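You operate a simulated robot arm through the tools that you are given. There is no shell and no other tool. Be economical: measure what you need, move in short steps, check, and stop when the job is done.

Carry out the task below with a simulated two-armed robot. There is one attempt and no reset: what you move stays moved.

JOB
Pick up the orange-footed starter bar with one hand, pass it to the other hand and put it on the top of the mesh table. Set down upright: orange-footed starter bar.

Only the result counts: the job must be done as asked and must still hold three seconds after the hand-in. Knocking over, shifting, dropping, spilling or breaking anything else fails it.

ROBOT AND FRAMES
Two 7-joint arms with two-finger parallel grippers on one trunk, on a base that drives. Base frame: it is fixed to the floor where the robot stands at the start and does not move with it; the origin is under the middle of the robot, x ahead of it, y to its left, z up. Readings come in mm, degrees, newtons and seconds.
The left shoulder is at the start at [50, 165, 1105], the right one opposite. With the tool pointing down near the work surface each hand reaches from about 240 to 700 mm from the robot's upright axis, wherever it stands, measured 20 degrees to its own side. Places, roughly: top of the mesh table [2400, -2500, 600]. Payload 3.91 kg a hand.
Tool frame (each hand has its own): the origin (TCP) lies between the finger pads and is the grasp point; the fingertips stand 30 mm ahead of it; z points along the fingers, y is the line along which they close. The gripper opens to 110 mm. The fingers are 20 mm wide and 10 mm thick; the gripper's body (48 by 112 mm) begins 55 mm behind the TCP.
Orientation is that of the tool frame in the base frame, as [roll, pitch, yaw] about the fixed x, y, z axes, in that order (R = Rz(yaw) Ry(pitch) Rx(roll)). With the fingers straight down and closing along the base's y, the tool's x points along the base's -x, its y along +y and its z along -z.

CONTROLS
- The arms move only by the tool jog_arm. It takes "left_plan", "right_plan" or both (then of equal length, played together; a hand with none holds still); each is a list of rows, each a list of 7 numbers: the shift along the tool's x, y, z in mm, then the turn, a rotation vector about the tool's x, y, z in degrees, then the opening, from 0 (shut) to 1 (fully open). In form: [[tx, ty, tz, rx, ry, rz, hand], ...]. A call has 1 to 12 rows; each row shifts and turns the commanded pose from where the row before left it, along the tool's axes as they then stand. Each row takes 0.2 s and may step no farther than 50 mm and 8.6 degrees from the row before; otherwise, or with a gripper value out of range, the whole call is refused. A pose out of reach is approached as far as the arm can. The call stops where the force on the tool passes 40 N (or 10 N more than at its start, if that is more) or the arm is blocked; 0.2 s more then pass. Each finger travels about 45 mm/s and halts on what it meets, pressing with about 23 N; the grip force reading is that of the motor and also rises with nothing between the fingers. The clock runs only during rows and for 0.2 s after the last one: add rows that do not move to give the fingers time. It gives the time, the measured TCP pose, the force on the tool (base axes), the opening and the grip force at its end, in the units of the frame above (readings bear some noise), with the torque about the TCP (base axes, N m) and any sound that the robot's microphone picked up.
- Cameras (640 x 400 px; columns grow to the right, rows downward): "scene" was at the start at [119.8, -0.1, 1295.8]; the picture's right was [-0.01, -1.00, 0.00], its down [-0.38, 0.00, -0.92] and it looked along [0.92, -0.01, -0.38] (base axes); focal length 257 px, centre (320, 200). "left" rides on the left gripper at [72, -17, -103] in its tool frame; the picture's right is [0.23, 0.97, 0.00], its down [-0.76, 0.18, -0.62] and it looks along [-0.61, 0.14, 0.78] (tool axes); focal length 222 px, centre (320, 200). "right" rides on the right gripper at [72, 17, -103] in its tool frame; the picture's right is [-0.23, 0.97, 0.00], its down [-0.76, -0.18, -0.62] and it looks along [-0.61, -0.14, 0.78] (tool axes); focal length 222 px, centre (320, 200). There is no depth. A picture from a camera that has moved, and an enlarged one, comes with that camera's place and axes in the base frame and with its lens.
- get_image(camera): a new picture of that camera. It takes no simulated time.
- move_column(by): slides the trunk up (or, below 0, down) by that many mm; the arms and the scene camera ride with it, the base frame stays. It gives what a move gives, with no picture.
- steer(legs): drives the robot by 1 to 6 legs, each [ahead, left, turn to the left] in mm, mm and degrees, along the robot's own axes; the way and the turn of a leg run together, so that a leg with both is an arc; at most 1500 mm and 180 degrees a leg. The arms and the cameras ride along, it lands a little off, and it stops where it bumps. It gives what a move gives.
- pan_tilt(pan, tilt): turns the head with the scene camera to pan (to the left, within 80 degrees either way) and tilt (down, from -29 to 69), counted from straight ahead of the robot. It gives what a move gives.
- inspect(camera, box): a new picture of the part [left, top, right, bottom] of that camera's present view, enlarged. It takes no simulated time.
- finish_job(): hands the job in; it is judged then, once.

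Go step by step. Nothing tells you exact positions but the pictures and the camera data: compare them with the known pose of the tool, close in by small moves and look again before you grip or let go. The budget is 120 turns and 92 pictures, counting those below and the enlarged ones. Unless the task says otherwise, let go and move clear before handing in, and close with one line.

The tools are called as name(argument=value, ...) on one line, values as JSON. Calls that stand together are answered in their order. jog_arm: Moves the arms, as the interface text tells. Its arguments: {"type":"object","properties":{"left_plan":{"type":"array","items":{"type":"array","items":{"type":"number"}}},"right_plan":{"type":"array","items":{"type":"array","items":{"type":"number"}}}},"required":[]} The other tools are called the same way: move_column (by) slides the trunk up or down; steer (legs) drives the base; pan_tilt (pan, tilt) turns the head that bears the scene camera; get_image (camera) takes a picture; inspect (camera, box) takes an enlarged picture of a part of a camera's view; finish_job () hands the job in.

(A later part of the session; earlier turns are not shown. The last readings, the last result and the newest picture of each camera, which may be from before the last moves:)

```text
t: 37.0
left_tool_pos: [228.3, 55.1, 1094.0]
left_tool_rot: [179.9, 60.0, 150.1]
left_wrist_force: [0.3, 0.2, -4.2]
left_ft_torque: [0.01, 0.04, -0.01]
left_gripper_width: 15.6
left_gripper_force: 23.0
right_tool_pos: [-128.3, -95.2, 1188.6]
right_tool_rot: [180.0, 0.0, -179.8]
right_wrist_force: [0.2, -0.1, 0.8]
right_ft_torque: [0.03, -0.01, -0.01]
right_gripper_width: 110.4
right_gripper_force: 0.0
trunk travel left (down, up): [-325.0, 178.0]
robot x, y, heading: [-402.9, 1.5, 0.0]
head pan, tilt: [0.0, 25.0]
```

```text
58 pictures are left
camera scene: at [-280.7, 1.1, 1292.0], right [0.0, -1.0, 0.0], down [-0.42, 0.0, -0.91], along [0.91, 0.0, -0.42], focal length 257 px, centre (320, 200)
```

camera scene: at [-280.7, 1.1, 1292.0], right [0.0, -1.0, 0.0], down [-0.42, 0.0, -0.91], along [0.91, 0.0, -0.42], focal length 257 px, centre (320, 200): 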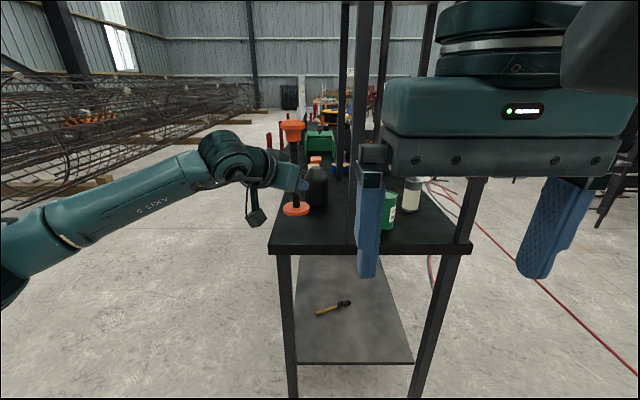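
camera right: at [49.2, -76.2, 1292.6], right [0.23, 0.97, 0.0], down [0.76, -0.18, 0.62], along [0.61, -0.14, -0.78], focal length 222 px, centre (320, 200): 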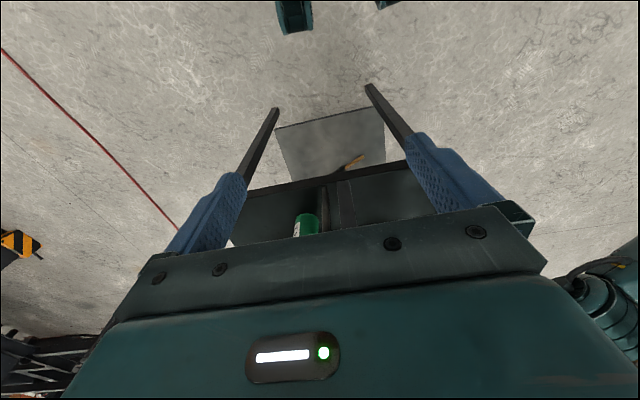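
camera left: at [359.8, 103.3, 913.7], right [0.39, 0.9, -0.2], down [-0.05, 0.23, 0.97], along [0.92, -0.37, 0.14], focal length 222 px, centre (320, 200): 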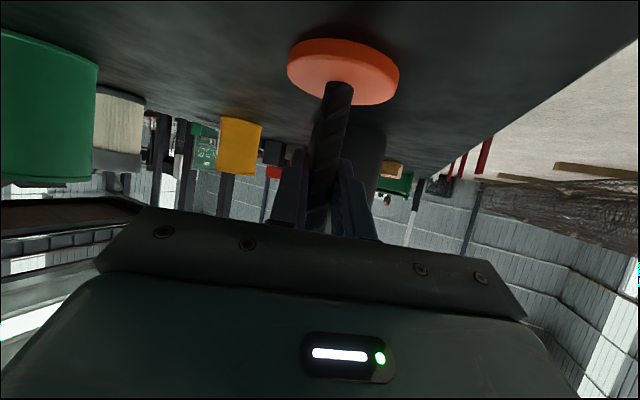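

Robot is at (-400, 0) and the bar is held at (228, 55), foot about z 1030. I swing the right hand out to the side and turn it to point left-forward.

jog_arm(right_plan=[[-7, -46, -10, 0, 0, 0, 0.8], [-7, -46, -10, 0, 0, 0, 0.8], [-7, -46, -10, 0, 0, 0, 0.8], [-7, -46, -10, 0, 0, 0, 0.8], [0, 0, 0, 0, 0, -7.5, 0.8], [0, 0, 0, 0, 0, -7.5, 0.8], [0, 0, 0, 0, 0, -7.5, 0.8], [0, 0, 0, 0, 0, -7.5, 0.8], [0, 0, 0, 0, 0, -7.5, 0.8], [0, 0, 0, 0, 0, -7.5, 0.8], [0, 0, 0, 0, 0, -7.5, 0.8], [0, 0, 0, 0, 0, -7.5, 0.8]])

jog_arm(left_plan=[[10.6, -28.2, -18.4, 0, 0, 0, 0], [10.6, -28.2, -18.4, 0, 0, 0, 0], [10.6, -28.2, -18.4, 0, 0, 0, 0], [10.6, -28.2, -18.4, 0, 0, 0, 0], [0, 0, 0, 6.5, 0, 3.75, 0], [0, 0, 0, 6.5, 0, 3.75, 0], [0, 0, 0, 6.5, 0, 3.75, 0], [0, 0, 0, 6.5, 0, 3.75, 0], [0, 0, 0, 0, 0, 0, 0]], right_plan=[[0, 0, 0, 0, -7.5, 0, 0.8], [0, 0, 0, 0, -7.5, 0, 0.8], [0, 0, 0, 0, -7.5, 0, 0.8], [0, 0, 0, 0, -7.5, 0, 0.8], [0, 0, 0, 0, -7.5, 0, 0.8], [0, 0, 0, 0, -7.5, 0, 0.8], [0, 0, 0, 0, -7.5, 0, 0.8], [0, 0, 0, 0, -7.5, 0, 0.8], [0, 0, 0, 0, 0, 0, 0.8]])

get_image(camera="scene")

```text
t: 39.6
left_tool_pos: [228.4, 54.7, 1093.8]
left_tool_rot: [-179.9, 60.0, 150.1]
left_wrist_force: [-0.1, -0.2, -4.3]
left_ft_torque: [-0.01, -0.01, 0.02]
left_gripper_width: 15.7
left_gripper_force: 23.0
right_tool_pos: [-99.5, -278.8, 1229.4]
right_tool_rot: [179.9, 0.0, -119.9]
right_wrist_force: [0.1, -0.4, 0.2]
right_ft_torque: [0.01, 0.01, 0.0]
right_gripper_width: 88.4
right_gripper_force: 0.0
trunk travel left (down, up): [-325.0, 178.0]
robot x, y, heading: [-399.4, 1.4, -0.0]
head pan, tilt: [0.0, 25.0]
```

```text
t: 41.6
left_tool_pos: [97.6, -1.2, 1093.5]
left_tool_rot: [-179.8, 60.0, 120.2]
left_wrist_force: [-0.4, 0.0, -4.8]
left_ft_torque: [0.0, 0.01, 0.01]
left_gripper_width: 15.4
left_gripper_force: 23.4
right_tool_pos: [-100.2, -278.0, 1229.4]
right_tool_rot: [179.9, 60.1, -120.2]
right_wrist_force: [-1.0, 0.2, -0.2]
right_ft_torque: [0.01, 0.01, -0.02]
right_gripper_width: 87.9
right_gripper_force: 0.0
trunk travel left (down, up): [-325.0, 178.0]
robot x, y, heading: [-400.1, -2.0, 0.3]
head pan, tilt: [0.0, 25.0]
```

```text
57 pictures are left
camera scene: at [-280.9, 1.0, 1292.0], right [0.0, -1.0, 0.0], down [-0.42, 0.0, -0.91], along [0.91, 0.0, -0.42], focal length 257 px, centre (320, 200)
```

scene: 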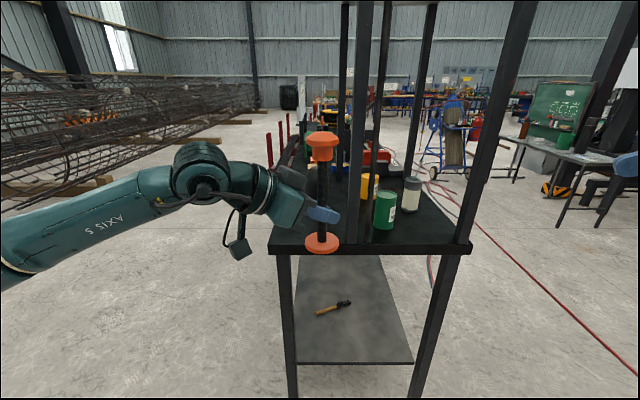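

The bar is upright in the left hand at (98, -1, 1094). To keep the grippers clear of each other, the right hand goes horizontal at z≈1164 (just under the cap neck) with a narrow opening, first to a stand-off.

jog_arm(right_plan=[[0, 0, 0, 0, -7.5, 0, 0.6], [0, 0, 0, 0, -7.5, 0, 0.5], [0, 0, 0, 0, -7.5, 0, 0.4], [0, 0, 0, 0, -7.5, 0, 0.32], [10.8, -5.5, 40.5, 0, 0, 0, 0.32], [10.8, -5.5, 40.5, 0, 0, 0, 0.32], [10.8, -5.5, 40.5, 0, 0, 0, 0.32], [10.8, -5.5, 40.5, 0, 0, 0, 0.32], [10.8, -5.5, 40.5, 0, 0, 0, 0.32], [10.8, -5.5, 40.5, 0, 0, 0, 0.32], [0, 0, 0, 0, 0, 0, 0.32]])

get_image(camera="scene")

get_image(camera="right")

```text
t: 44.0
left_tool_pos: [98.3, -0.3, 1093.7]
left_tool_rot: [-179.9, 60.0, 120.2]
left_wrist_force: [-0.3, 0.4, -5.4]
left_ft_torque: [-0.01, -0.01, -0.05]
left_gripper_width: 15.2
left_gripper_force: 23.1
right_tool_pos: [50.3, -84.7, 1164.3]
right_tool_rot: [44.5, 89.8, 104.6]
right_wrist_force: [0.0, -0.8, 0.1]
right_ft_torque: [0.0, -0.03, -0.01]
right_gripper_width: 35.0
right_gripper_force: 0.1
trunk travel left (down, up): [-325.0, 178.0]
robot x, y, heading: [-400.5, 2.3, -0.1]
head pan, tilt: [0.0, 25.0]
```

```text
56 pictures are left
camera scene: at [-280.8, 0.8, 1292.0], right [0.0, -1.0, 0.0], down [-0.42, 0.0, -0.91], along [0.91, 0.0, -0.42], focal length 257 px, centre (320, 200)
```

scene: 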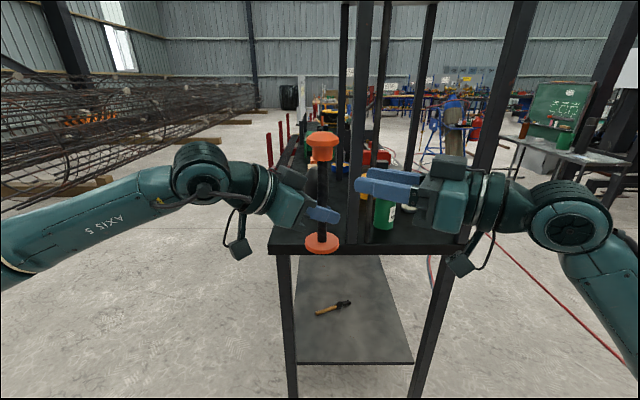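

```text
55 pictures are left
camera right: at [-16.1, -164.5, 1091.4], right [-0.84, 0.49, 0.23], down [-0.16, -0.63, 0.76], along [0.51, 0.61, 0.61], focal length 222 px, centre (320, 200)
```

right: 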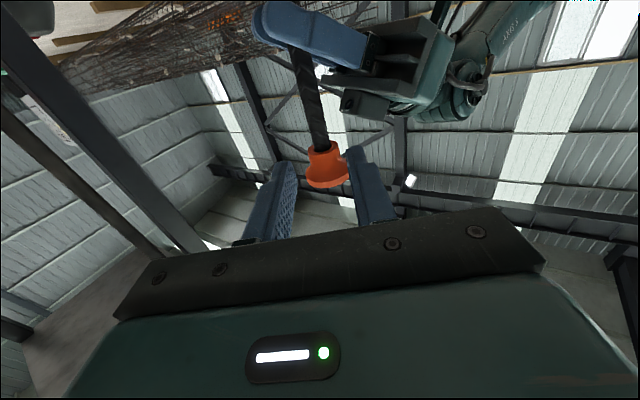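

Everything lines up: the neck bottom is at z≈1181 and the shaft sits about 97 mm straight ahead of the right TCP. I advance in small steps.

jog_arm(right_plan=[[0, 0, 25, 0, 0, 0, 0.32], [0, 0, 25, 0, 0, 0, 0.32], [0, 0, 20, 0, 0, 0, 0.32], [0, 0, 18, 0, 0, 0, 0.32], [0, 0, 0, 0, 0, 0, 0.32]])

inspect(camera="scene", box=[240, 110, 440, 270])

get_image(camera="right")

```text
t: 45.2
left_tool_pos: [101.1, 1.8, 1094.5]
left_tool_rot: [-179.8, 59.9, 120.8]
left_wrist_force: [8.0, 32.4, -4.8]
left_ft_torque: [-2.2, 0.55, -0.59]
left_gripper_width: 15.4
left_gripper_force: 22.8
right_tool_pos: [95.7, -11.2, 1164.0]
right_tool_rot: [-3.1, 89.9, 56.6]
right_wrist_force: [-8.4, -32.5, -0.2]
right_ft_torque: [-0.09, 0.0, 0.56]
right_gripper_width: 30.7
right_gripper_force: 0.1
trunk travel left (down, up): [-325.0, 178.0]
robot x, y, heading: [-400.7, -0.2, 0.2]
head pan, tilt: [0.0, 25.0]
```

```text
2.50 times, centred on (340, 190) of scene
camera zoom: at [-280.8, 0.8, 1292.0], right [0.0, -1.0, 0.0], down [-0.42, 0.0, -0.91], along [0.91, 0.0, -0.42], focal length 643 px, centre (270, 225)
```

zoom: 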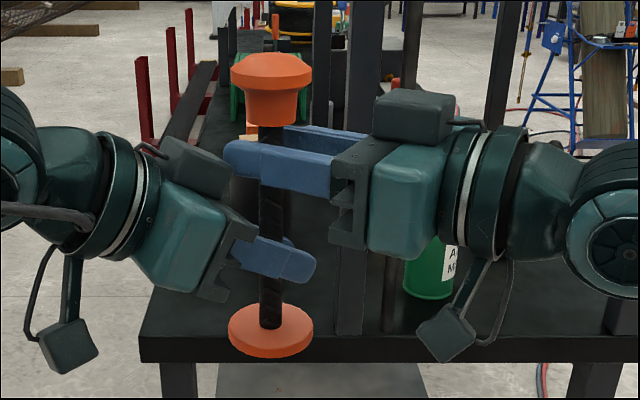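

```text
53 pictures are left
camera right: at [28.4, -89.5, 1091.7], right [-0.84, 0.49, 0.23], down [-0.16, -0.63, 0.76], along [0.52, 0.6, 0.61], focal length 222 px, centre (320, 200)
```

right: 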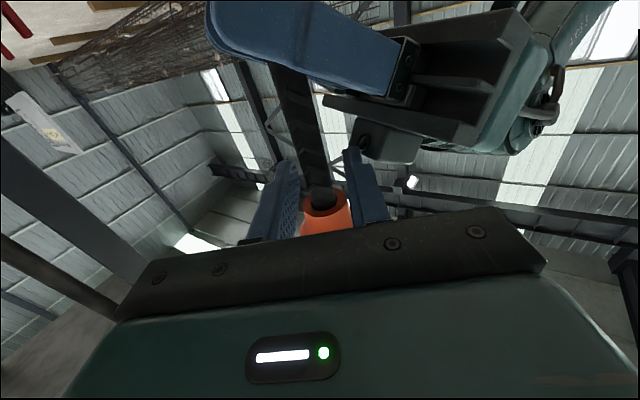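

The right fingertip touched the housing on top of the left gripper (32 N). I back off 8 mm to take the load off; the shaft is then still about 17 mm inside the right fingers.

jog_arm(right_plan=[[0, 0, -4, 0, 0, 0, 0.32], [0, 0, -4, 0, 0, 0, 0.32], [0, 0, 0, 0, 0, 0, 0.32], [0, 0, 0, 0, 0, 0, 0.32]])

get_image(camera="right")

```text
t: 46.2
left_tool_pos: [97.5, -2.3, 1094.0]
left_tool_rot: [180.0, 60.0, 119.8]
left_wrist_force: [-10.7, 2.9, -5.4]
left_ft_torque: [-0.24, -0.81, 0.24]
left_gripper_width: 15.3
left_gripper_force: 23.0
right_tool_pos: [90.7, -15.7, 1164.4]
right_tool_rot: [92.3, 90.0, 152.3]
right_wrist_force: [11.4, -3.1, 0.7]
right_ft_torque: [0.02, 0.02, -0.4]
right_gripper_width: 29.3
right_gripper_force: 0.0
trunk travel left (down, up): [-325.0, 178.0]
robot x, y, heading: [-400.4, 1.3, 0.1]
head pan, tilt: [0.0, 25.0]
```

```text
52 pictures are left
camera right: at [23.7, -94.7, 1091.5], right [-0.84, 0.49, 0.23], down [-0.16, -0.63, 0.76], along [0.51, 0.61, 0.61], focal length 222 px, centre (320, 200)
```

right: 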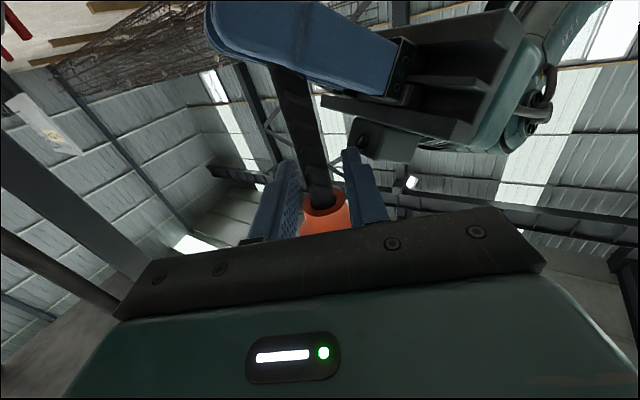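

There is only a light sideways touch left, on the outer side of one finger; closing draws it away. I close the right hand on the shaft.

jog_arm(right_plan=[[0, 0, 0, 0, 0, 0, 0.2], [0, 0, 0, 0, 0, 0, 0.1], [0, 0, 0, 0, 0, 0, 0], [0, 0, 0, 0, 0, 0, 0], [0, 0, 0, 0, 0, 0, 0]])

get_image(camera="right")

inspect(camera="scene", box=[240, 110, 440, 270])

```text
t: 47.4
left_tool_pos: [97.5, -1.9, 1094.8]
left_tool_rot: [-180.0, 60.0, 120.1]
left_wrist_force: [-16.4, 4.1, -3.5]
left_ft_torque: [-0.25, -0.55, -0.07]
left_gripper_width: 15.3
left_gripper_force: 23.0
right_tool_pos: [91.6, -14.7, 1164.0]
right_tool_rot: [-95.3, 89.9, -35.3]
right_wrist_force: [15.6, -3.3, -0.2]
right_ft_torque: [-0.01, -0.55, -0.17]
right_gripper_width: 15.3
right_gripper_force: 23.0
trunk travel left (down, up): [-325.0, 178.0]
robot x, y, heading: [-400.0, -3.9, 0.1]
head pan, tilt: [0.0, 25.0]
```

```text
51 pictures are left
camera right: at [24.0, -95.2, 1091.7], right [-0.84, 0.49, 0.23], down [-0.16, -0.63, 0.76], along [0.52, 0.61, 0.61], focal length 222 px, centre (320, 200)
```

right: 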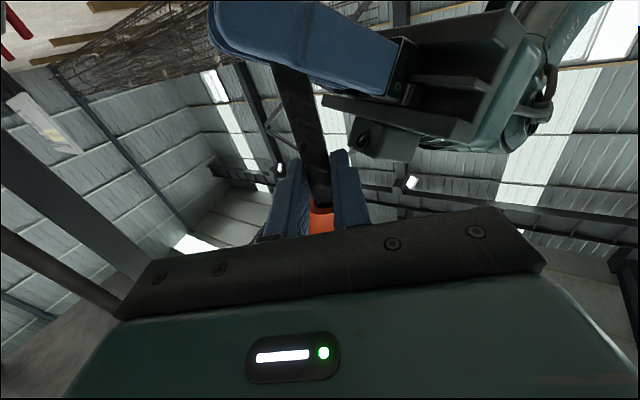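

```text
2.50 times, centred on (340, 190) of scene
camera zoom: at [-280.8, 1.0, 1292.0], right [0.0, -1.0, 0.0], down [-0.42, 0.0, -0.91], along [0.91, 0.0, -0.42], focal length 643 px, centre (270, 225)
```

zoom: 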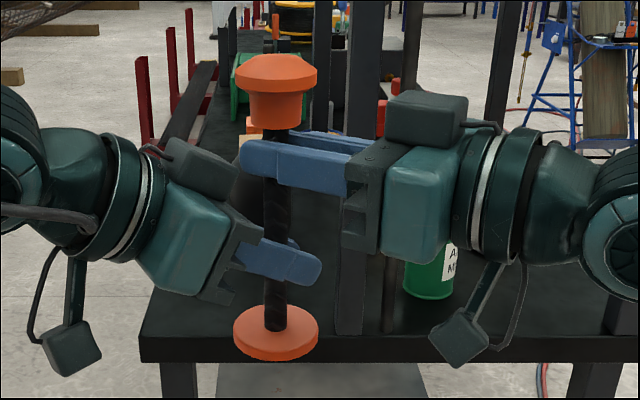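

Both hands now hold the shaft (15.3 mm each), and the bar still looks vertical. I ease the side load, then open the left hand.

jog_arm(right_plan=[[0, -2.2, 1.2, 0, 0, 0, 0], [0, 0, 0, 0, 0, 0, 0], [0, 0, 0, 0, 0, 0, 0], [0, 0, 0, 0, 0, 0, 0], [0, 0, 0, 0, 0, 0, 0]], left_plan=[[0, 0, 0, 0, 0, 0, 0], [0, 0, 0, 0, 0, 0, 0], [0, 0, 0, 0, 0, 0, 0.2], [0, 0, 0, 0, 0, 0, 0.4], [0, 0, 0, 0, 0, 0, 0.45]])

inspect(camera="scene", box=[240, 110, 440, 270])

```text
t: 48.6
left_tool_pos: [98.3, -0.9, 1093.9]
left_tool_rot: [-179.9, 59.9, 120.1]
left_wrist_force: [0.6, -0.4, -0.5]
left_ft_torque: [-0.03, 0.0, -0.02]
left_gripper_width: 49.5
left_gripper_force: 0.0
right_tool_pos: [92.5, -15.7, 1165.0]
right_tool_rot: [73.8, 89.9, 133.9]
right_wrist_force: [0.2, -0.2, 0.3]
right_ft_torque: [-0.1, 0.04, -0.01]
right_gripper_width: 15.0
right_gripper_force: 23.0
trunk travel left (down, up): [-325.0, 178.0]
robot x, y, heading: [-401.3, -0.9, -0.1]
head pan, tilt: [0.0, 25.0]
```

```text
2.50 times, centred on (340, 190) of scene
camera zoom: at [-280.7, 0.9, 1292.0], right [0.0, -1.0, 0.0], down [-0.42, 0.0, -0.91], along [0.91, 0.0, -0.42], focal length 643 px, centre (270, 225)
```

zoom: 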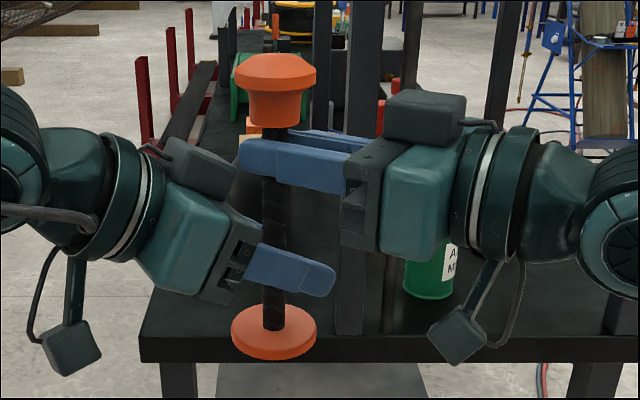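

The left hand is open and force-free. I retreat it horizontally along its finger line and check that the right hand carries the bar.

jog_arm(left_plan=[[7.5, 0, -13, 0, 0, 0, 0.45], [15, 0, -26, 0, 0, 0, 0.45], [20, 0, -34.6, 0, 0, 0, 0.45], [20, 0, -34.6, 0, 0, 0, 0.45], [20, 0, -34.6, 0, 0, 0, 0.45], [0, 0, 0, 0, 0, 0, 0.45]])

get_image(camera="scene")

get_image(camera="right")

```text
t: 50.0
left_tool_pos: [46.9, 87.8, 1093.8]
left_tool_rot: [-179.8, 60.0, 120.1]
left_wrist_force: [0.5, -0.2, -0.1]
left_ft_torque: [0.04, -0.01, 0.0]
left_gripper_width: 49.7
left_gripper_force: 0.1
left hand out of reach, approached as far as the arm can: row 4, 5
right_tool_pos: [94.1, -15.8, 1163.8]
right_tool_rot: [73.0, 89.8, 132.9]
right_wrist_force: [0.0, -0.2, -1.2]
right_ft_torque: [-0.07, 0.04, 0.0]
right_gripper_width: 15.3
right_gripper_force: 23.1
trunk travel left (down, up): [-325.0, 178.0]
robot x, y, heading: [-400.6, -1.0, 0.1]
head pan, tilt: [0.0, 25.0]
```

```text
48 pictures are left
camera scene: at [-280.7, 0.9, 1292.0], right [0.0, -1.0, 0.0], down [-0.42, 0.0, -0.91], along [0.91, 0.0, -0.42], focal length 257 px, centre (320, 200)
```

scene: 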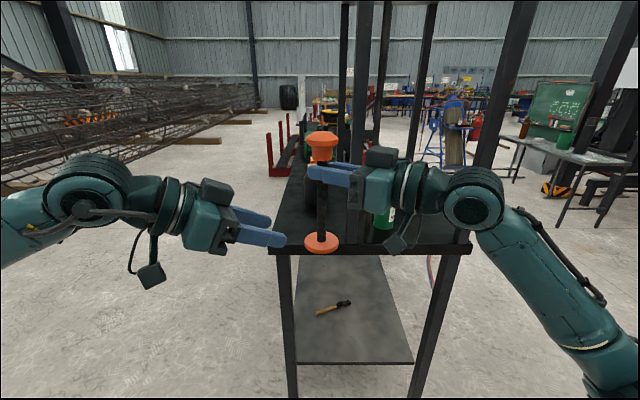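

```text
47 pictures are left
camera right: at [26.2, -95.0, 1091.8], right [-0.84, 0.49, 0.23], down [-0.16, -0.63, 0.76], along [0.51, 0.61, 0.61], focal length 222 px, centre (320, 200)
```

right: 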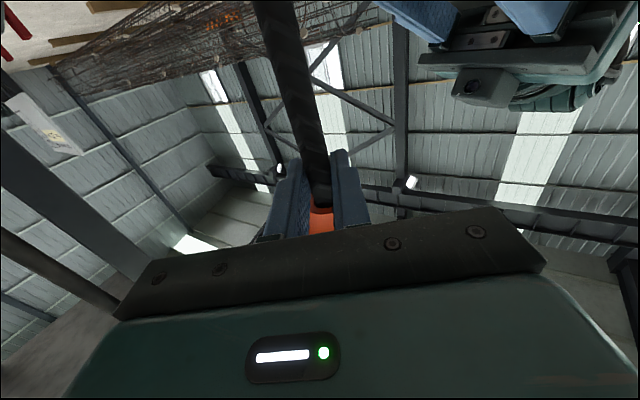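

The right hand alone now holds the bar upright. I raise the left hand out of the way and look toward the mesh table.

jog_arm(left_plan=[[-34.6, 0, -20, 0, 0, 0, 0.45], [-34.6, 0, -20, 0, 0, 0, 0.45], [-34.6, 0, -20, 0, 0, 0, 0.45], [-34.6, 0, -20, 0, 0, 0, 0.45], [0, 0, 0, 0, 0, 0, 0.45]])

pan_tilt(pan=-55, tilt=20)

get_image(camera="scene")

```text
t: 51.2
left_tool_pos: [45.4, 89.8, 1254.4]
left_tool_rot: [-179.9, 60.0, 120.0]
left_wrist_force: [0.1, -0.2, 0.0]
left_ft_torque: [0.01, 0.01, -0.02]
left_gripper_width: 49.5
left_gripper_force: 0.1
right_tool_pos: [92.9, -15.4, 1164.1]
right_tool_rot: [78.6, 90.0, 138.8]
right_wrist_force: [-0.1, 1.1, -0.8]
right_ft_torque: [-0.04, 0.03, -0.01]
right_gripper_width: 15.3
right_gripper_force: 22.6
trunk travel left (down, up): [-325.0, 178.0]
robot x, y, heading: [-399.2, -0.7, 0.2]
head pan, tilt: [0.0, 25.0]
```

```text
t: 52.4
left_tool_pos: [46.7, 89.7, 1255.0]
left_tool_rot: [-179.9, 60.0, 120.1]
left_wrist_force: [0.3, -0.6, 0.3]
left_ft_torque: [0.0, -0.04, -0.05]
left_gripper_width: 49.3
left_gripper_force: 0.0
right_tool_pos: [93.4, -14.8, 1165.0]
right_tool_rot: [72.2, 89.9, 132.3]
right_wrist_force: [-0.3, 0.0, -0.2]
right_ft_torque: [-0.04, 0.07, 0.01]
right_gripper_width: 15.0
right_gripper_force: 23.4
trunk travel left (down, up): [-325.0, 178.0]
robot x, y, heading: [-403.8, -1.4, -0.1]
head pan, tilt: [-55.0, 20.0]
```

```text
46 pictures are left
camera scene: at [-319.4, -75.3, 1300.1], right [-0.82, -0.57, 0.0], down [-0.2, 0.28, -0.94], along [0.54, -0.77, -0.34], focal length 257 px, centre (320, 200)
```

scene: 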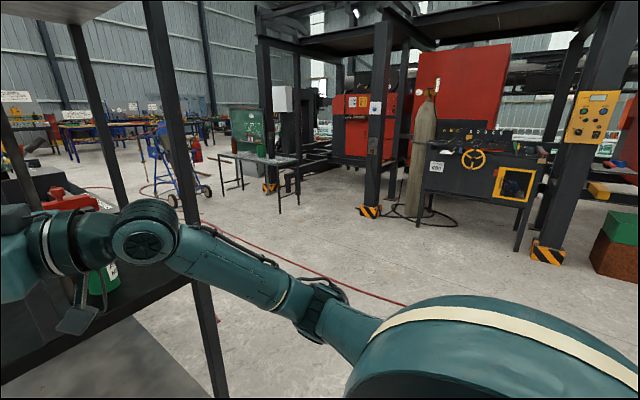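

The mesh table's near corner is at about (1900, -2310), with open corridor between the tables. I'll go right, then along y≈-1250, then face the table; first I turn right and look.

steer(legs=[[0, 0, -90]])

pan_tilt(pan=0, tilt=25)

get_image(camera="scene")

```text
t: 56.7
left_tool_pos: [-317.6, -447.1, 1254.5]
left_tool_rot: [-179.8, 60.0, 29.3]
left_wrist_force: [0.0, -0.5, -1.1]
left_ft_torque: [-0.02, -0.01, -0.04]
left_gripper_width: 49.8
left_gripper_force: 0.0
right_tool_pos: [-422.6, -493.5, 1164.1]
right_tool_rot: [71.9, 89.9, 41.2]
right_wrist_force: [0.4, 1.1, -0.4]
right_ft_torque: [0.03, 0.05, 0.01]
right_gripper_width: 15.3
right_gripper_force: 23.6
trunk travel left (down, up): [-325.0, 178.0]
robot x, y, heading: [-397.1, -0.1, -90.8]
head pan, tilt: [-55.0, 20.0]
```

```text
t: 57.9
left_tool_pos: [-317.3, -446.4, 1255.1]
left_tool_rot: [-179.9, 60.0, 29.4]
left_wrist_force: [-0.6, 1.1, 0.3]
left_ft_torque: [0.01, 0.01, -0.05]
left_gripper_width: 49.6
left_gripper_force: 0.0
right_tool_pos: [-422.7, -494.0, 1164.6]
right_tool_rot: [82.4, 89.9, 51.7]
right_wrist_force: [-0.3, 0.3, -0.3]
right_ft_torque: [0.03, 0.06, 0.01]
right_gripper_width: 15.1
right_gripper_force: 22.6
trunk travel left (down, up): [-325.0, 178.0]
robot x, y, heading: [-401.6, 3.4, -90.8]
head pan, tilt: [0.0, 25.0]
```

```text
45 pictures are left
camera scene: at [-404.3, -120.8, 1292.0], right [-1.0, 0.01, 0.0], down [0.01, 0.42, -0.91], along [-0.01, -0.91, -0.42], focal length 257 px, centre (320, 200)
```

scene: 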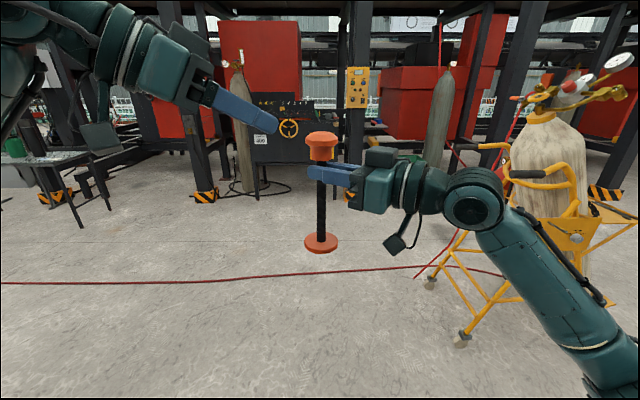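

A gas-cylinder cart stands to the right at x≈-1170, which leaves enough room. I drive 500 mm straight, then arc left into the corridor.

steer(legs=[[500, 0, 0], [1100, 0, 90.8], [700, 0, 0]])

get_image(camera="scene")

pan_tilt(pan=-45, tilt=25)

get_image(camera="scene")

```text
t: 69.5
left_tool_pos: [1432.1, -1122.1, 1254.7]
left_tool_rot: [-179.9, 60.1, 119.6]
left_wrist_force: [-0.1, 0.3, -0.1]
left_ft_torque: [-0.01, 0.0, -0.01]
left_gripper_width: 49.4
left_gripper_force: 0.0
right_tool_pos: [1478.0, -1226.7, 1165.0]
right_tool_rot: [90.0, 89.9, 149.5]
right_wrist_force: [0.0, -0.5, -0.2]
right_ft_torque: [-0.05, 0.0, 0.02]
right_gripper_width: 15.5
right_gripper_force: 22.7
trunk travel left (down, up): [-325.0, 178.0]
robot x, y, heading: [987.5, -1209.3, -0.5]
head pan, tilt: [0.0, 25.0]
cut short: leg 2
```

```text
44 pictures are left
camera scene: at [1104.7, -1208.2, 1291.9], right [-0.01, -1.0, 0.0], down [-0.42, 0.0, -0.91], along [0.91, -0.01, -0.42], focal length 257 px, centre (320, 200)
```

scene: 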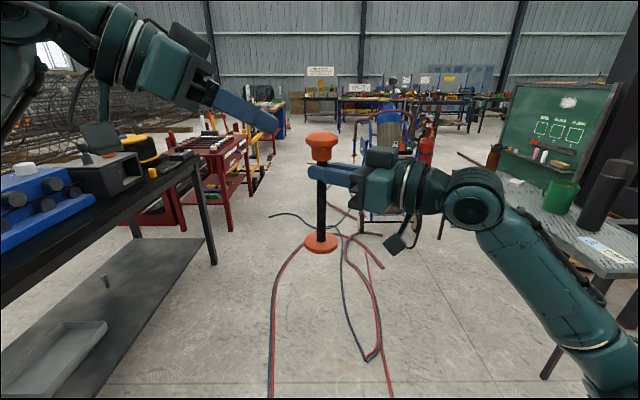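

```text
t: 70.7
left_tool_pos: [1431.6, -1122.2, 1253.8]
left_tool_rot: [-179.9, 59.9, 119.7]
left_wrist_force: [0.8, 0.4, 0.6]
left_ft_torque: [0.01, 0.0, 0.04]
left_gripper_width: 49.4
left_gripper_force: 0.1
right_tool_pos: [1478.2, -1226.9, 1165.0]
right_tool_rot: [95.5, 89.9, 155.2]
right_wrist_force: [0.5, -0.7, -0.3]
right_ft_torque: [-0.05, 0.06, 0.02]
right_gripper_width: 15.5
right_gripper_force: 22.9
trunk travel left (down, up): [-325.0, 178.0]
robot x, y, heading: [985.0, -1207.3, -0.5]
head pan, tilt: [-45.0, 25.0]
```

```text
43 pictures are left
camera scene: at [1077.0, -1273.1, 1292.0], right [-0.71, -0.7, 0.0], down [-0.3, 0.3, -0.91], along [0.64, -0.65, -0.42], focal length 257 px, centre (320, 200)
```

scene: 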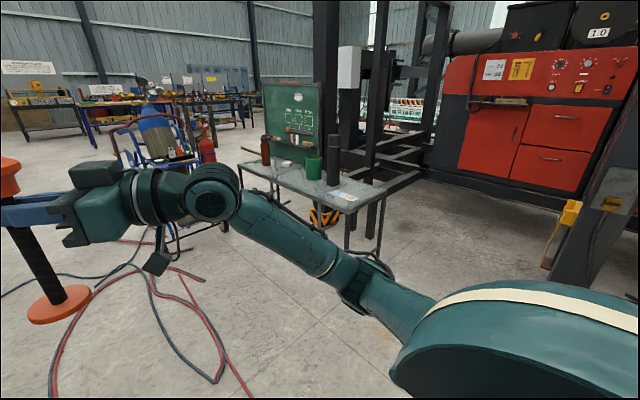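

I'm at (987, -1209). The mesh table spans about x 1890–2950, y -2350 to -2840; a free patch lies near (2350, -2440), in front of the thermos and the green cup. I drive alongside and turn to face it.

steer(legs=[[1363, 0, 0], [0, 0, -89.5]])

pan_tilt(pan=0, tilt=30)

get_image(camera="scene")

```text
t: 81.3
left_tool_pos: [2438.1, -1671.2, 1255.5]
left_tool_rot: [-179.8, 60.1, 29.7]
left_wrist_force: [-0.3, -0.4, 0.2]
left_ft_torque: [-0.02, -0.02, -0.01]
left_gripper_width: 49.6
left_gripper_force: 0.1
right_tool_pos: [2333.4, -1717.2, 1163.0]
right_tool_rot: [93.8, 89.9, 63.6]
right_wrist_force: [-0.1, -1.1, 0.0]
right_ft_torque: [0.0, 0.05, -0.01]
right_gripper_width: 15.5
right_gripper_force: 23.3
trunk travel left (down, up): [-325.0, 178.0]
robot x, y, heading: [2350.7, -1226.5, -90.5]
head pan, tilt: [-45.0, 25.0]
```

```text
t: 82.4
left_tool_pos: [2438.5, -1670.8, 1254.2]
left_tool_rot: [-179.9, 60.0, 29.6]
left_wrist_force: [-0.3, 0.1, 0.0]
left_ft_torque: [-0.01, -0.01, -0.02]
left_gripper_width: 49.7
left_gripper_force: 0.0
right_tool_pos: [2332.7, -1717.9, 1164.3]
right_tool_rot: [104.8, 89.8, 74.4]
right_wrist_force: [0.6, 0.1, -0.1]
right_ft_torque: [0.05, 0.08, -0.01]
right_gripper_width: 15.3
right_gripper_force: 23.2
trunk travel left (down, up): [-325.0, 178.0]
robot x, y, heading: [2355.5, -1220.7, -90.4]
head pan, tilt: [0.0, 30.0]
```

```text
42 pictures are left
camera scene: at [2349.0, -1343.3, 1284.0], right [-1.0, 0.01, 0.0], down [0.0, 0.5, -0.87], along [-0.01, -0.87, -0.5], focal length 257 px, centre (320, 200)
```

scene: 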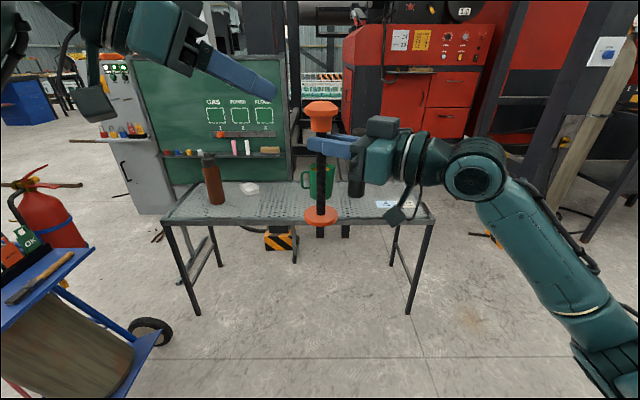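

I face the mesh table: front edge at y≈-2335, cup near (2350, -2593), thermos to its right, bottle at x≈2880. The free spot I choose is about (2500, -2430), so I move closer and then look again.

steer(legs=[[450, 150, 0.4]])

pan_tilt(pan=0, tilt=40)

get_image(camera="scene")

pan_tilt(pan=60, tilt=30)

get_image(camera="scene")

```text
t: 85.2
left_tool_pos: [2591.1, -2120.2, 1255.1]
left_tool_rot: [-179.9, 60.0, 30.3]
left_wrist_force: [-0.4, -0.2, -0.7]
left_ft_torque: [-0.02, 0.0, -0.04]
left_gripper_width: 49.5
left_gripper_force: 0.0
right_tool_pos: [2486.7, -2167.1, 1163.4]
right_tool_rot: [111.8, 89.9, 82.0]
right_wrist_force: [-0.6, 0.3, 0.0]
right_ft_torque: [0.03, 0.06, 0.01]
right_gripper_width: 14.9
right_gripper_force: 22.9
trunk travel left (down, up): [-325.0, 178.0]
robot x, y, heading: [2501.5, -1672.1, -89.8]
head pan, tilt: [0.0, 30.0]
```

```text
t: 86.0
left_tool_pos: [2590.7, -2119.6, 1254.2]
left_tool_rot: [-179.9, 60.1, 30.2]
left_wrist_force: [0.0, -0.6, -0.9]
left_ft_torque: [-0.01, 0.0, -0.03]
left_gripper_width: 49.7
left_gripper_force: 0.1
right_tool_pos: [2486.8, -2167.1, 1163.2]
right_tool_rot: [121.8, 89.9, 92.1]
right_wrist_force: [0.4, 0.1, -0.5]
right_ft_torque: [0.03, 0.06, -0.02]
right_gripper_width: 15.3
right_gripper_force: 22.9
trunk travel left (down, up): [-325.0, 178.0]
robot x, y, heading: [2501.1, -1674.1, -89.9]
head pan, tilt: [0.0, 40.0]
```

```text
41 pictures are left
camera scene: at [2498.9, -1786.9, 1268.7], right [-1.0, 0.0, 0.0], down [0.0, 0.64, -0.77], along [0.0, -0.77, -0.64], focal length 257 px, centre (320, 200)
```

scene: 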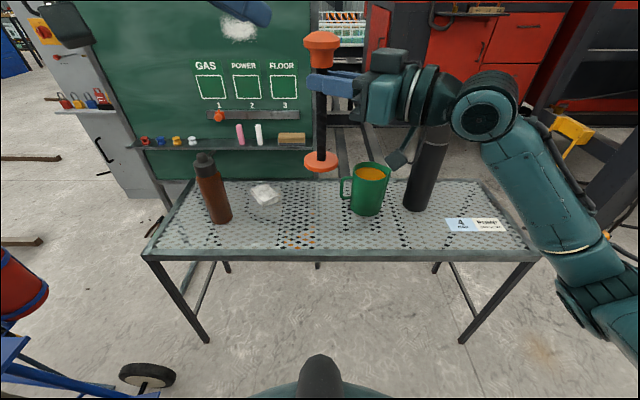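

```text
t: 87.2
left_tool_pos: [2591.2, -2119.5, 1254.3]
left_tool_rot: [-179.8, 60.0, 30.3]
left_wrist_force: [-0.5, 0.3, 0.6]
left_ft_torque: [-0.05, 0.0, -0.02]
left_gripper_width: 49.4
left_gripper_force: 0.0
right_tool_pos: [2488.0, -2166.2, 1164.3]
right_tool_rot: [111.8, 89.8, 82.1]
right_wrist_force: [-0.5, -0.4, -0.5]
right_ft_torque: [0.06, 0.04, 0.0]
right_gripper_width: 15.5
right_gripper_force: 22.4
trunk travel left (down, up): [-325.0, 178.0]
robot x, y, heading: [2502.4, -1671.0, -89.9]
head pan, tilt: [60.0, 30.0]
```

```text
40 pictures are left
camera scene: at [2577.1, -1746.9, 1284.0], right [-0.5, -0.87, 0.0], down [-0.43, 0.25, -0.87], along [0.75, -0.43, -0.5], focal length 257 px, centre (320, 200)
```

scene: 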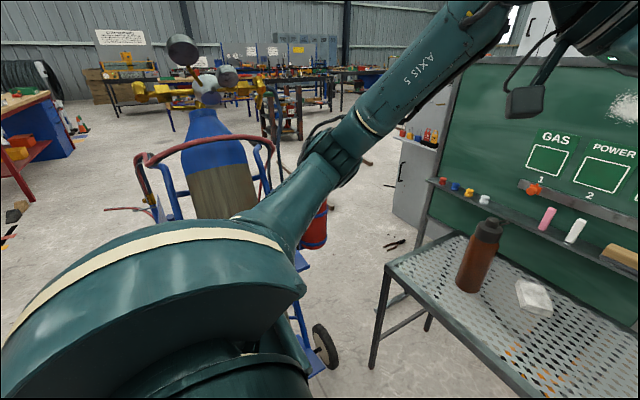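

The trolley is about 700 mm to my left and clear. I move ahead 255 mm and left 28 mm so the bar hangs over the free mesh at about (2530, -2430).

steer(legs=[[255, 28, 0]])

pan_tilt(pan=0, tilt=50)

get_image(camera="scene")

```text
t: 89.1
left_tool_pos: [2619.0, -2371.8, 1254.0]
left_tool_rot: [-179.9, 60.0, 30.2]
left_wrist_force: [-0.5, -0.2, -0.4]
left_ft_torque: [0.0, 0.05, -0.01]
left_gripper_width: 49.7
left_gripper_force: 0.2
right_tool_pos: [2514.7, -2419.6, 1162.8]
right_tool_rot: [118.6, 90.0, 88.8]
right_wrist_force: [0.6, 1.2, 0.0]
right_ft_torque: [0.04, 0.05, 0.0]
right_gripper_width: 15.2
right_gripper_force: 22.8
trunk travel left (down, up): [-325.0, 178.0]
robot x, y, heading: [2534.2, -1926.7, -89.7]
head pan, tilt: [60.0, 30.0]
```

```text
t: 90.4
left_tool_pos: [2618.9, -2370.8, 1254.2]
left_tool_rot: [180.0, 60.0, 30.0]
left_wrist_force: [0.7, -0.1, -0.3]
left_ft_torque: [0.0, 0.0, 0.0]
left_gripper_width: 49.4
left_gripper_force: 0.1
right_tool_pos: [2514.6, -2418.2, 1164.2]
right_tool_rot: [122.0, 89.9, 92.1]
right_wrist_force: [-0.4, -0.6, -0.5]
right_ft_torque: [0.04, 0.09, -0.02]
right_gripper_width: 15.1
right_gripper_force: 23.1
trunk travel left (down, up): [-325.0, 178.0]
robot x, y, heading: [2528.9, -1924.6, -90.0]
head pan, tilt: [0.0, 50.0]
```

```text
39 pictures are left
camera scene: at [2527.5, -2030.8, 1254.5], right [-1.0, 0.0, 0.0], down [0.0, 0.77, -0.64], along [0.0, -0.64, -0.77], focal length 257 px, centre (320, 200)
```

scene: 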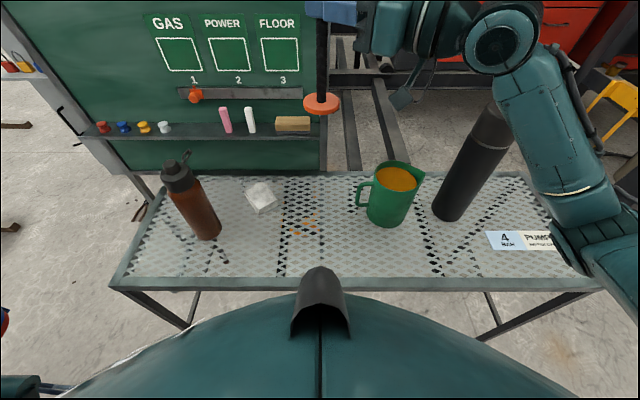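

The bar is over free mesh. Before lowering, I check where the right elbow hangs relative to the table edge.

pan_tilt(pan=-45, tilt=45)

get_image(camera="scene")

get_image(camera="left")

```text
t: 91.5
left_tool_pos: [2619.8, -2370.8, 1254.4]
left_tool_rot: [180.0, 59.9, 30.1]
left_wrist_force: [-0.7, -0.1, -0.2]
left_ft_torque: [-0.03, 0.03, -0.01]
left_gripper_width: 49.4
left_gripper_force: 0.1
right_tool_pos: [2516.0, -2418.5, 1163.2]
right_tool_rot: [122.4, 89.9, 92.5]
right_wrist_force: [0.0, 0.0, 0.2]
right_ft_torque: [0.03, 0.06, 0.0]
right_gripper_width: 15.4
right_gripper_force: 23.5
trunk travel left (down, up): [-325.0, 178.0]
robot x, y, heading: [2531.2, -1928.0, -89.7]
head pan, tilt: [-45.0, 45.0]
```

```text
38 pictures are left
camera scene: at [2470.0, -2011.4, 1261.4], right [-0.71, 0.71, 0.0], down [0.5, 0.5, -0.71], along [-0.5, -0.5, -0.71], focal length 257 px, centre (320, 200)
```

scene: 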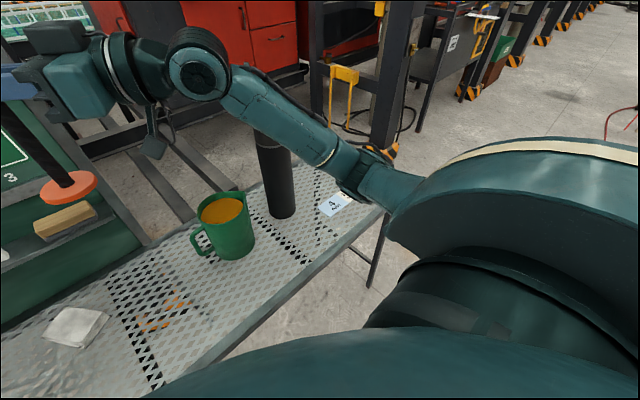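

```text
37 pictures are left
camera left: at [2719.2, -2293.5, 1243.4], right [0.59, -0.79, -0.2], down [0.23, -0.07, 0.97], along [-0.78, -0.61, 0.13], focal length 222 px, centre (320, 200)
```

left: 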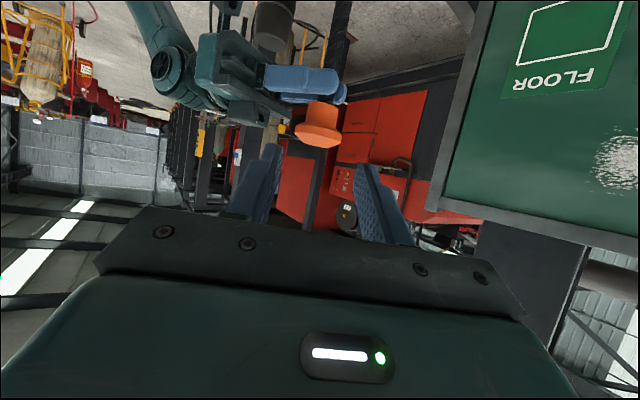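

The elbow hangs low, near (2157, -2219, 950), so it could foul the table edge when lowered. I back the base 150 mm and extend the arm by the same amount to keep the elbow clear.

steer(legs=[[-150, 0, 0]])

jog_arm(right_plan=[[0, -26, 15, 0, 0, 0, 0], [0, -26, 15, 0, 0, 0, 0], [0, -26, 15, 0, 0, 0, 0], [0, -26, 15, 0, 0, 0, 0], [0, -26, 15, 0, 0, 0, 0], [0, 0, 0, 0, 0, 0, 0]])

get_image(camera="scene")

```text
t: 92.9
left_tool_pos: [2617.5, -2223.1, 1256.2]
left_tool_rot: [179.9, 59.9, 29.9]
left_wrist_force: [0.3, -0.3, 0.0]
left_ft_torque: [0.01, 0.0, 0.01]
left_gripper_width: 49.8
left_gripper_force: 0.1
right_tool_pos: [2514.3, -2269.8, 1163.2]
right_tool_rot: [121.5, 90.0, 91.6]
right_wrist_force: [0.2, 0.2, 0.2]
right_ft_torque: [0.03, 0.08, -0.01]
right_gripper_width: 15.3
right_gripper_force: 22.7
trunk travel left (down, up): [-325.0, 178.0]
robot x, y, heading: [2530.6, -1777.8, -90.0]
head pan, tilt: [-45.0, 45.0]
```

```text
t: 94.3
left_tool_pos: [2617.8, -2222.2, 1255.2]
left_tool_rot: [-179.9, 59.9, 30.0]
left_wrist_force: [0.1, 1.2, 0.5]
left_ft_torque: [0.06, -0.02, 0.0]
left_gripper_width: 49.7
left_gripper_force: 0.0
right_tool_pos: [2514.4, -2420.5, 1163.3]
right_tool_rot: [119.9, 89.9, 89.9]
right_wrist_force: [-0.3, 0.1, -0.5]
right_ft_torque: [0.03, 0.04, -0.01]
right_gripper_width: 15.2
right_gripper_force: 23.0
trunk travel left (down, up): [-325.0, 178.0]
robot x, y, heading: [2531.3, -1776.6, -89.7]
head pan, tilt: [-45.0, 45.0]
```

```text
36 pictures are left
camera scene: at [2469.6, -1862.7, 1261.4], right [-0.71, 0.71, 0.0], down [0.5, 0.5, -0.71], along [-0.5, -0.5, -0.71], focal length 257 px, centre (320, 200)
```

scene: 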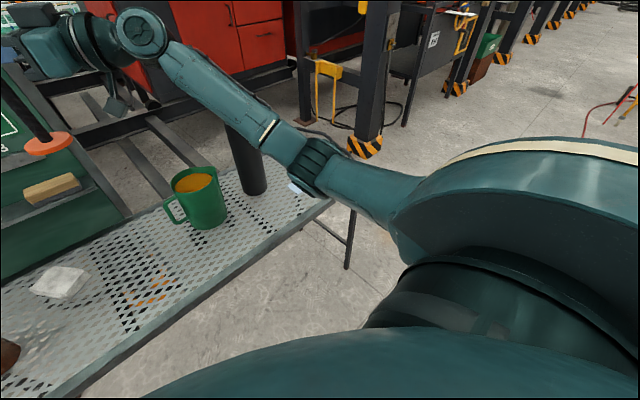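

The elbow is now at y≈-2080, well clear of the edge at -2300. I lower the trunk.

move_column(by=-300)

pan_tilt(pan=0, tilt=30)

get_image(camera="scene")

get_image(camera="left")

```text
t: 97.3
left_tool_pos: [2618.7, -2222.5, 955.0]
left_tool_rot: [-180.0, 60.1, 30.1]
left_wrist_force: [-0.5, 0.0, 0.5]
left_ft_torque: [-0.02, -0.01, -0.03]
left_gripper_width: 49.4
left_gripper_force: 0.1
right_tool_pos: [2514.0, -2419.0, 862.2]
right_tool_rot: [123.4, 89.8, 93.5]
right_wrist_force: [-0.3, -1.0, 0.8]
right_ft_torque: [0.03, 0.06, -0.01]
right_gripper_width: 15.3
right_gripper_force: 22.8
trunk travel left (down, up): [-25.0, 478.0]
robot x, y, heading: [2529.9, -1779.7, -89.9]
head pan, tilt: [-45.0, 45.0]
```

```text
t: 98.4
left_tool_pos: [2618.2, -2222.6, 953.8]
left_tool_rot: [-179.9, 60.0, 30.1]
left_wrist_force: [0.0, 0.2, -0.4]
left_ft_torque: [0.04, 0.03, 0.0]
left_gripper_width: 49.5
left_gripper_force: 0.0
right_tool_pos: [2513.5, -2420.7, 862.6]
right_tool_rot: [126.4, 89.8, 96.3]
right_wrist_force: [-0.1, -0.8, -0.1]
right_ft_torque: [0.06, 0.05, 0.0]
right_gripper_width: 15.0
right_gripper_force: 22.5
trunk travel left (down, up): [-25.0, 478.0]
robot x, y, heading: [2525.4, -1779.4, -90.1]
head pan, tilt: [0.0, 30.0]
```

```text
35 pictures are left
camera scene: at [2527.1, -1895.7, 984.0], right [-1.0, 0.0, 0.0], down [0.0, 0.5, -0.87], along [0.0, -0.87, -0.5], focal length 257 px, centre (320, 200)
```

scene: 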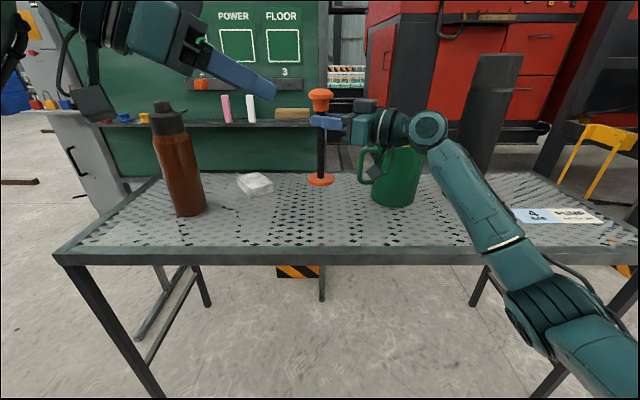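

```text
34 pictures are left
camera left: at [2718.5, -2145.3, 943.3], right [0.59, -0.79, -0.2], down [0.23, -0.07, 0.97], along [-0.78, -0.61, 0.13], focal length 222 px, centre (320, 200)
```

left: 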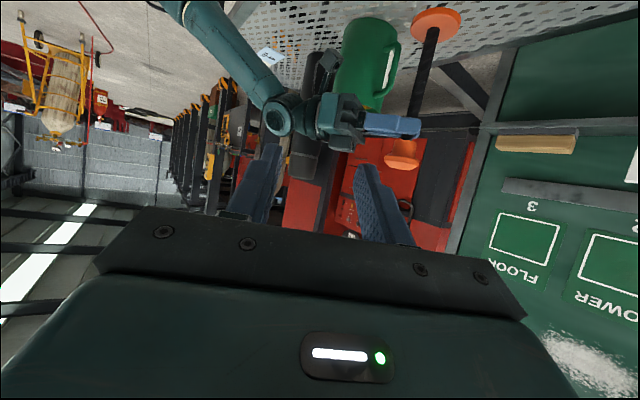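

The bar is over clear mesh at about (2529, -2429), 90 mm in from the edge, with the foot about 128 mm above the top. I lower further, with some margin left.

move_column(by=-20)

jog_arm(right_plan=[[20, 0, 0, 0, 0, 0, 0], [20, 0, 0, 0, 0, 0, 0], [20, 0, 0, 0, 0, 0, 0], [15, 0, 0, 0, 0, 0, 0], [0, 0, 0, 0, 0, 0, 0]])

get_image(camera="scene")

get_image(camera="left")

inspect(camera="scene", box=[250, 110, 450, 260])

```text
t: 99.1
left_tool_pos: [2618.9, -2222.7, 933.6]
left_tool_rot: [-179.9, 60.1, 30.0]
left_wrist_force: [0.4, 0.5, 0.4]
left_ft_torque: [-0.01, 0.05, 0.0]
left_gripper_width: 49.6
left_gripper_force: 0.1
right_tool_pos: [2514.1, -2419.3, 844.0]
right_tool_rot: [123.4, 89.9, 93.6]
right_wrist_force: [0.1, 0.4, 0.7]
right_ft_torque: [0.0, 0.08, 0.0]
right_gripper_width: 15.4
right_gripper_force: 23.2
trunk travel left (down, up): [-5.0, 498.0]
robot x, y, heading: [2529.6, -1776.4, -89.9]
head pan, tilt: [0.0, 30.0]
```

```text
t: 100.3
left_tool_pos: [2618.7, -2221.0, 935.8]
left_tool_rot: [179.8, 60.0, 29.9]
left_wrist_force: [0.6, -0.3, 0.2]
left_ft_torque: [-0.01, 0.0, 0.02]
left_gripper_width: 49.3
left_gripper_force: 0.0
right_tool_pos: [2511.6, -2418.8, 770.8]
right_tool_rot: [-13.9, 89.7, -44.0]
right_wrist_force: [-1.6, -3.3, 16.8]
right_ft_torque: [-0.21, -0.29, -0.08]
right_gripper_width: 15.4
right_gripper_force: 23.0
trunk travel left (down, up): [-5.0, 498.0]
robot x, y, heading: [2528.4, -1778.1, -90.1]
head pan, tilt: [0.0, 30.0]
```

```text
33 pictures are left
camera scene: at [2527.0, -1894.3, 964.4], right [-1.0, 0.0, 0.0], down [0.0, 0.5, -0.87], along [0.0, -0.87, -0.5], focal length 257 px, centre (320, 200)
```

scene: 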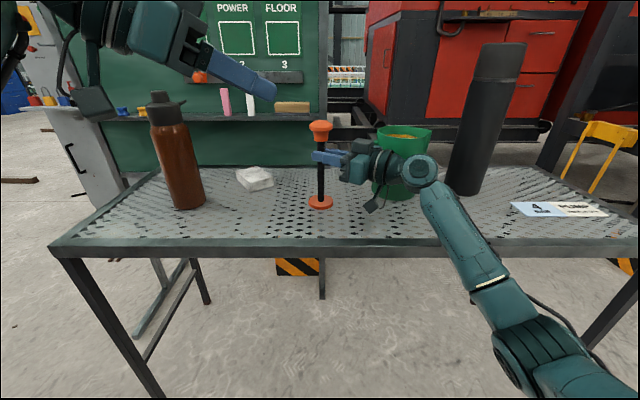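

```text
32 pictures are left
camera left: at [2718.3, -2144.1, 924.2], right [0.59, -0.79, -0.2], down [0.23, -0.07, 0.97], along [-0.78, -0.61, 0.14], focal length 222 px, centre (320, 200)
```

left: 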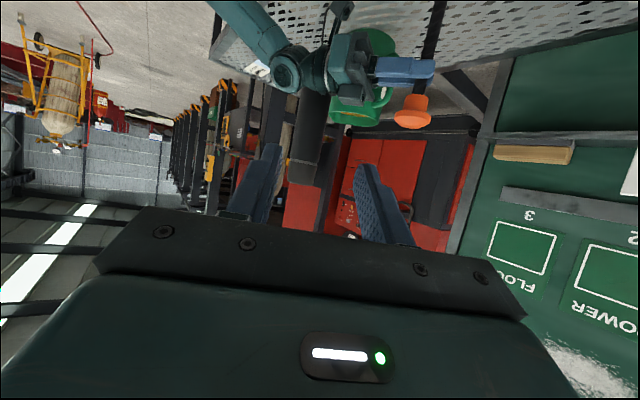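

```text
2.67 times, centred on (350, 185) of scene
camera zoom: at [2527.0, -1894.3, 964.4], right [-1.0, 0.0, 0.0], down [0.0, 0.5, -0.87], along [0.0, -0.87, -0.5], focal length 686 px, centre (240, 240)
```

zoom: 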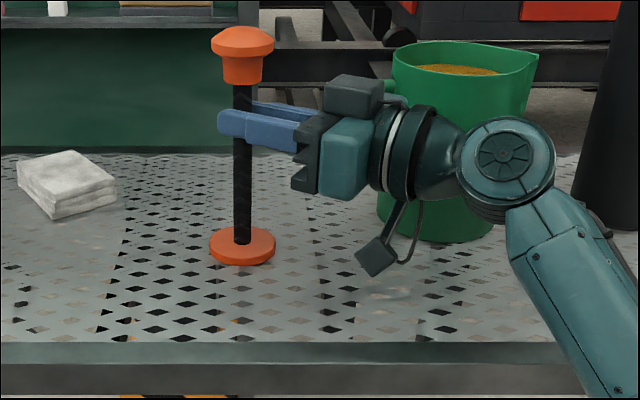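

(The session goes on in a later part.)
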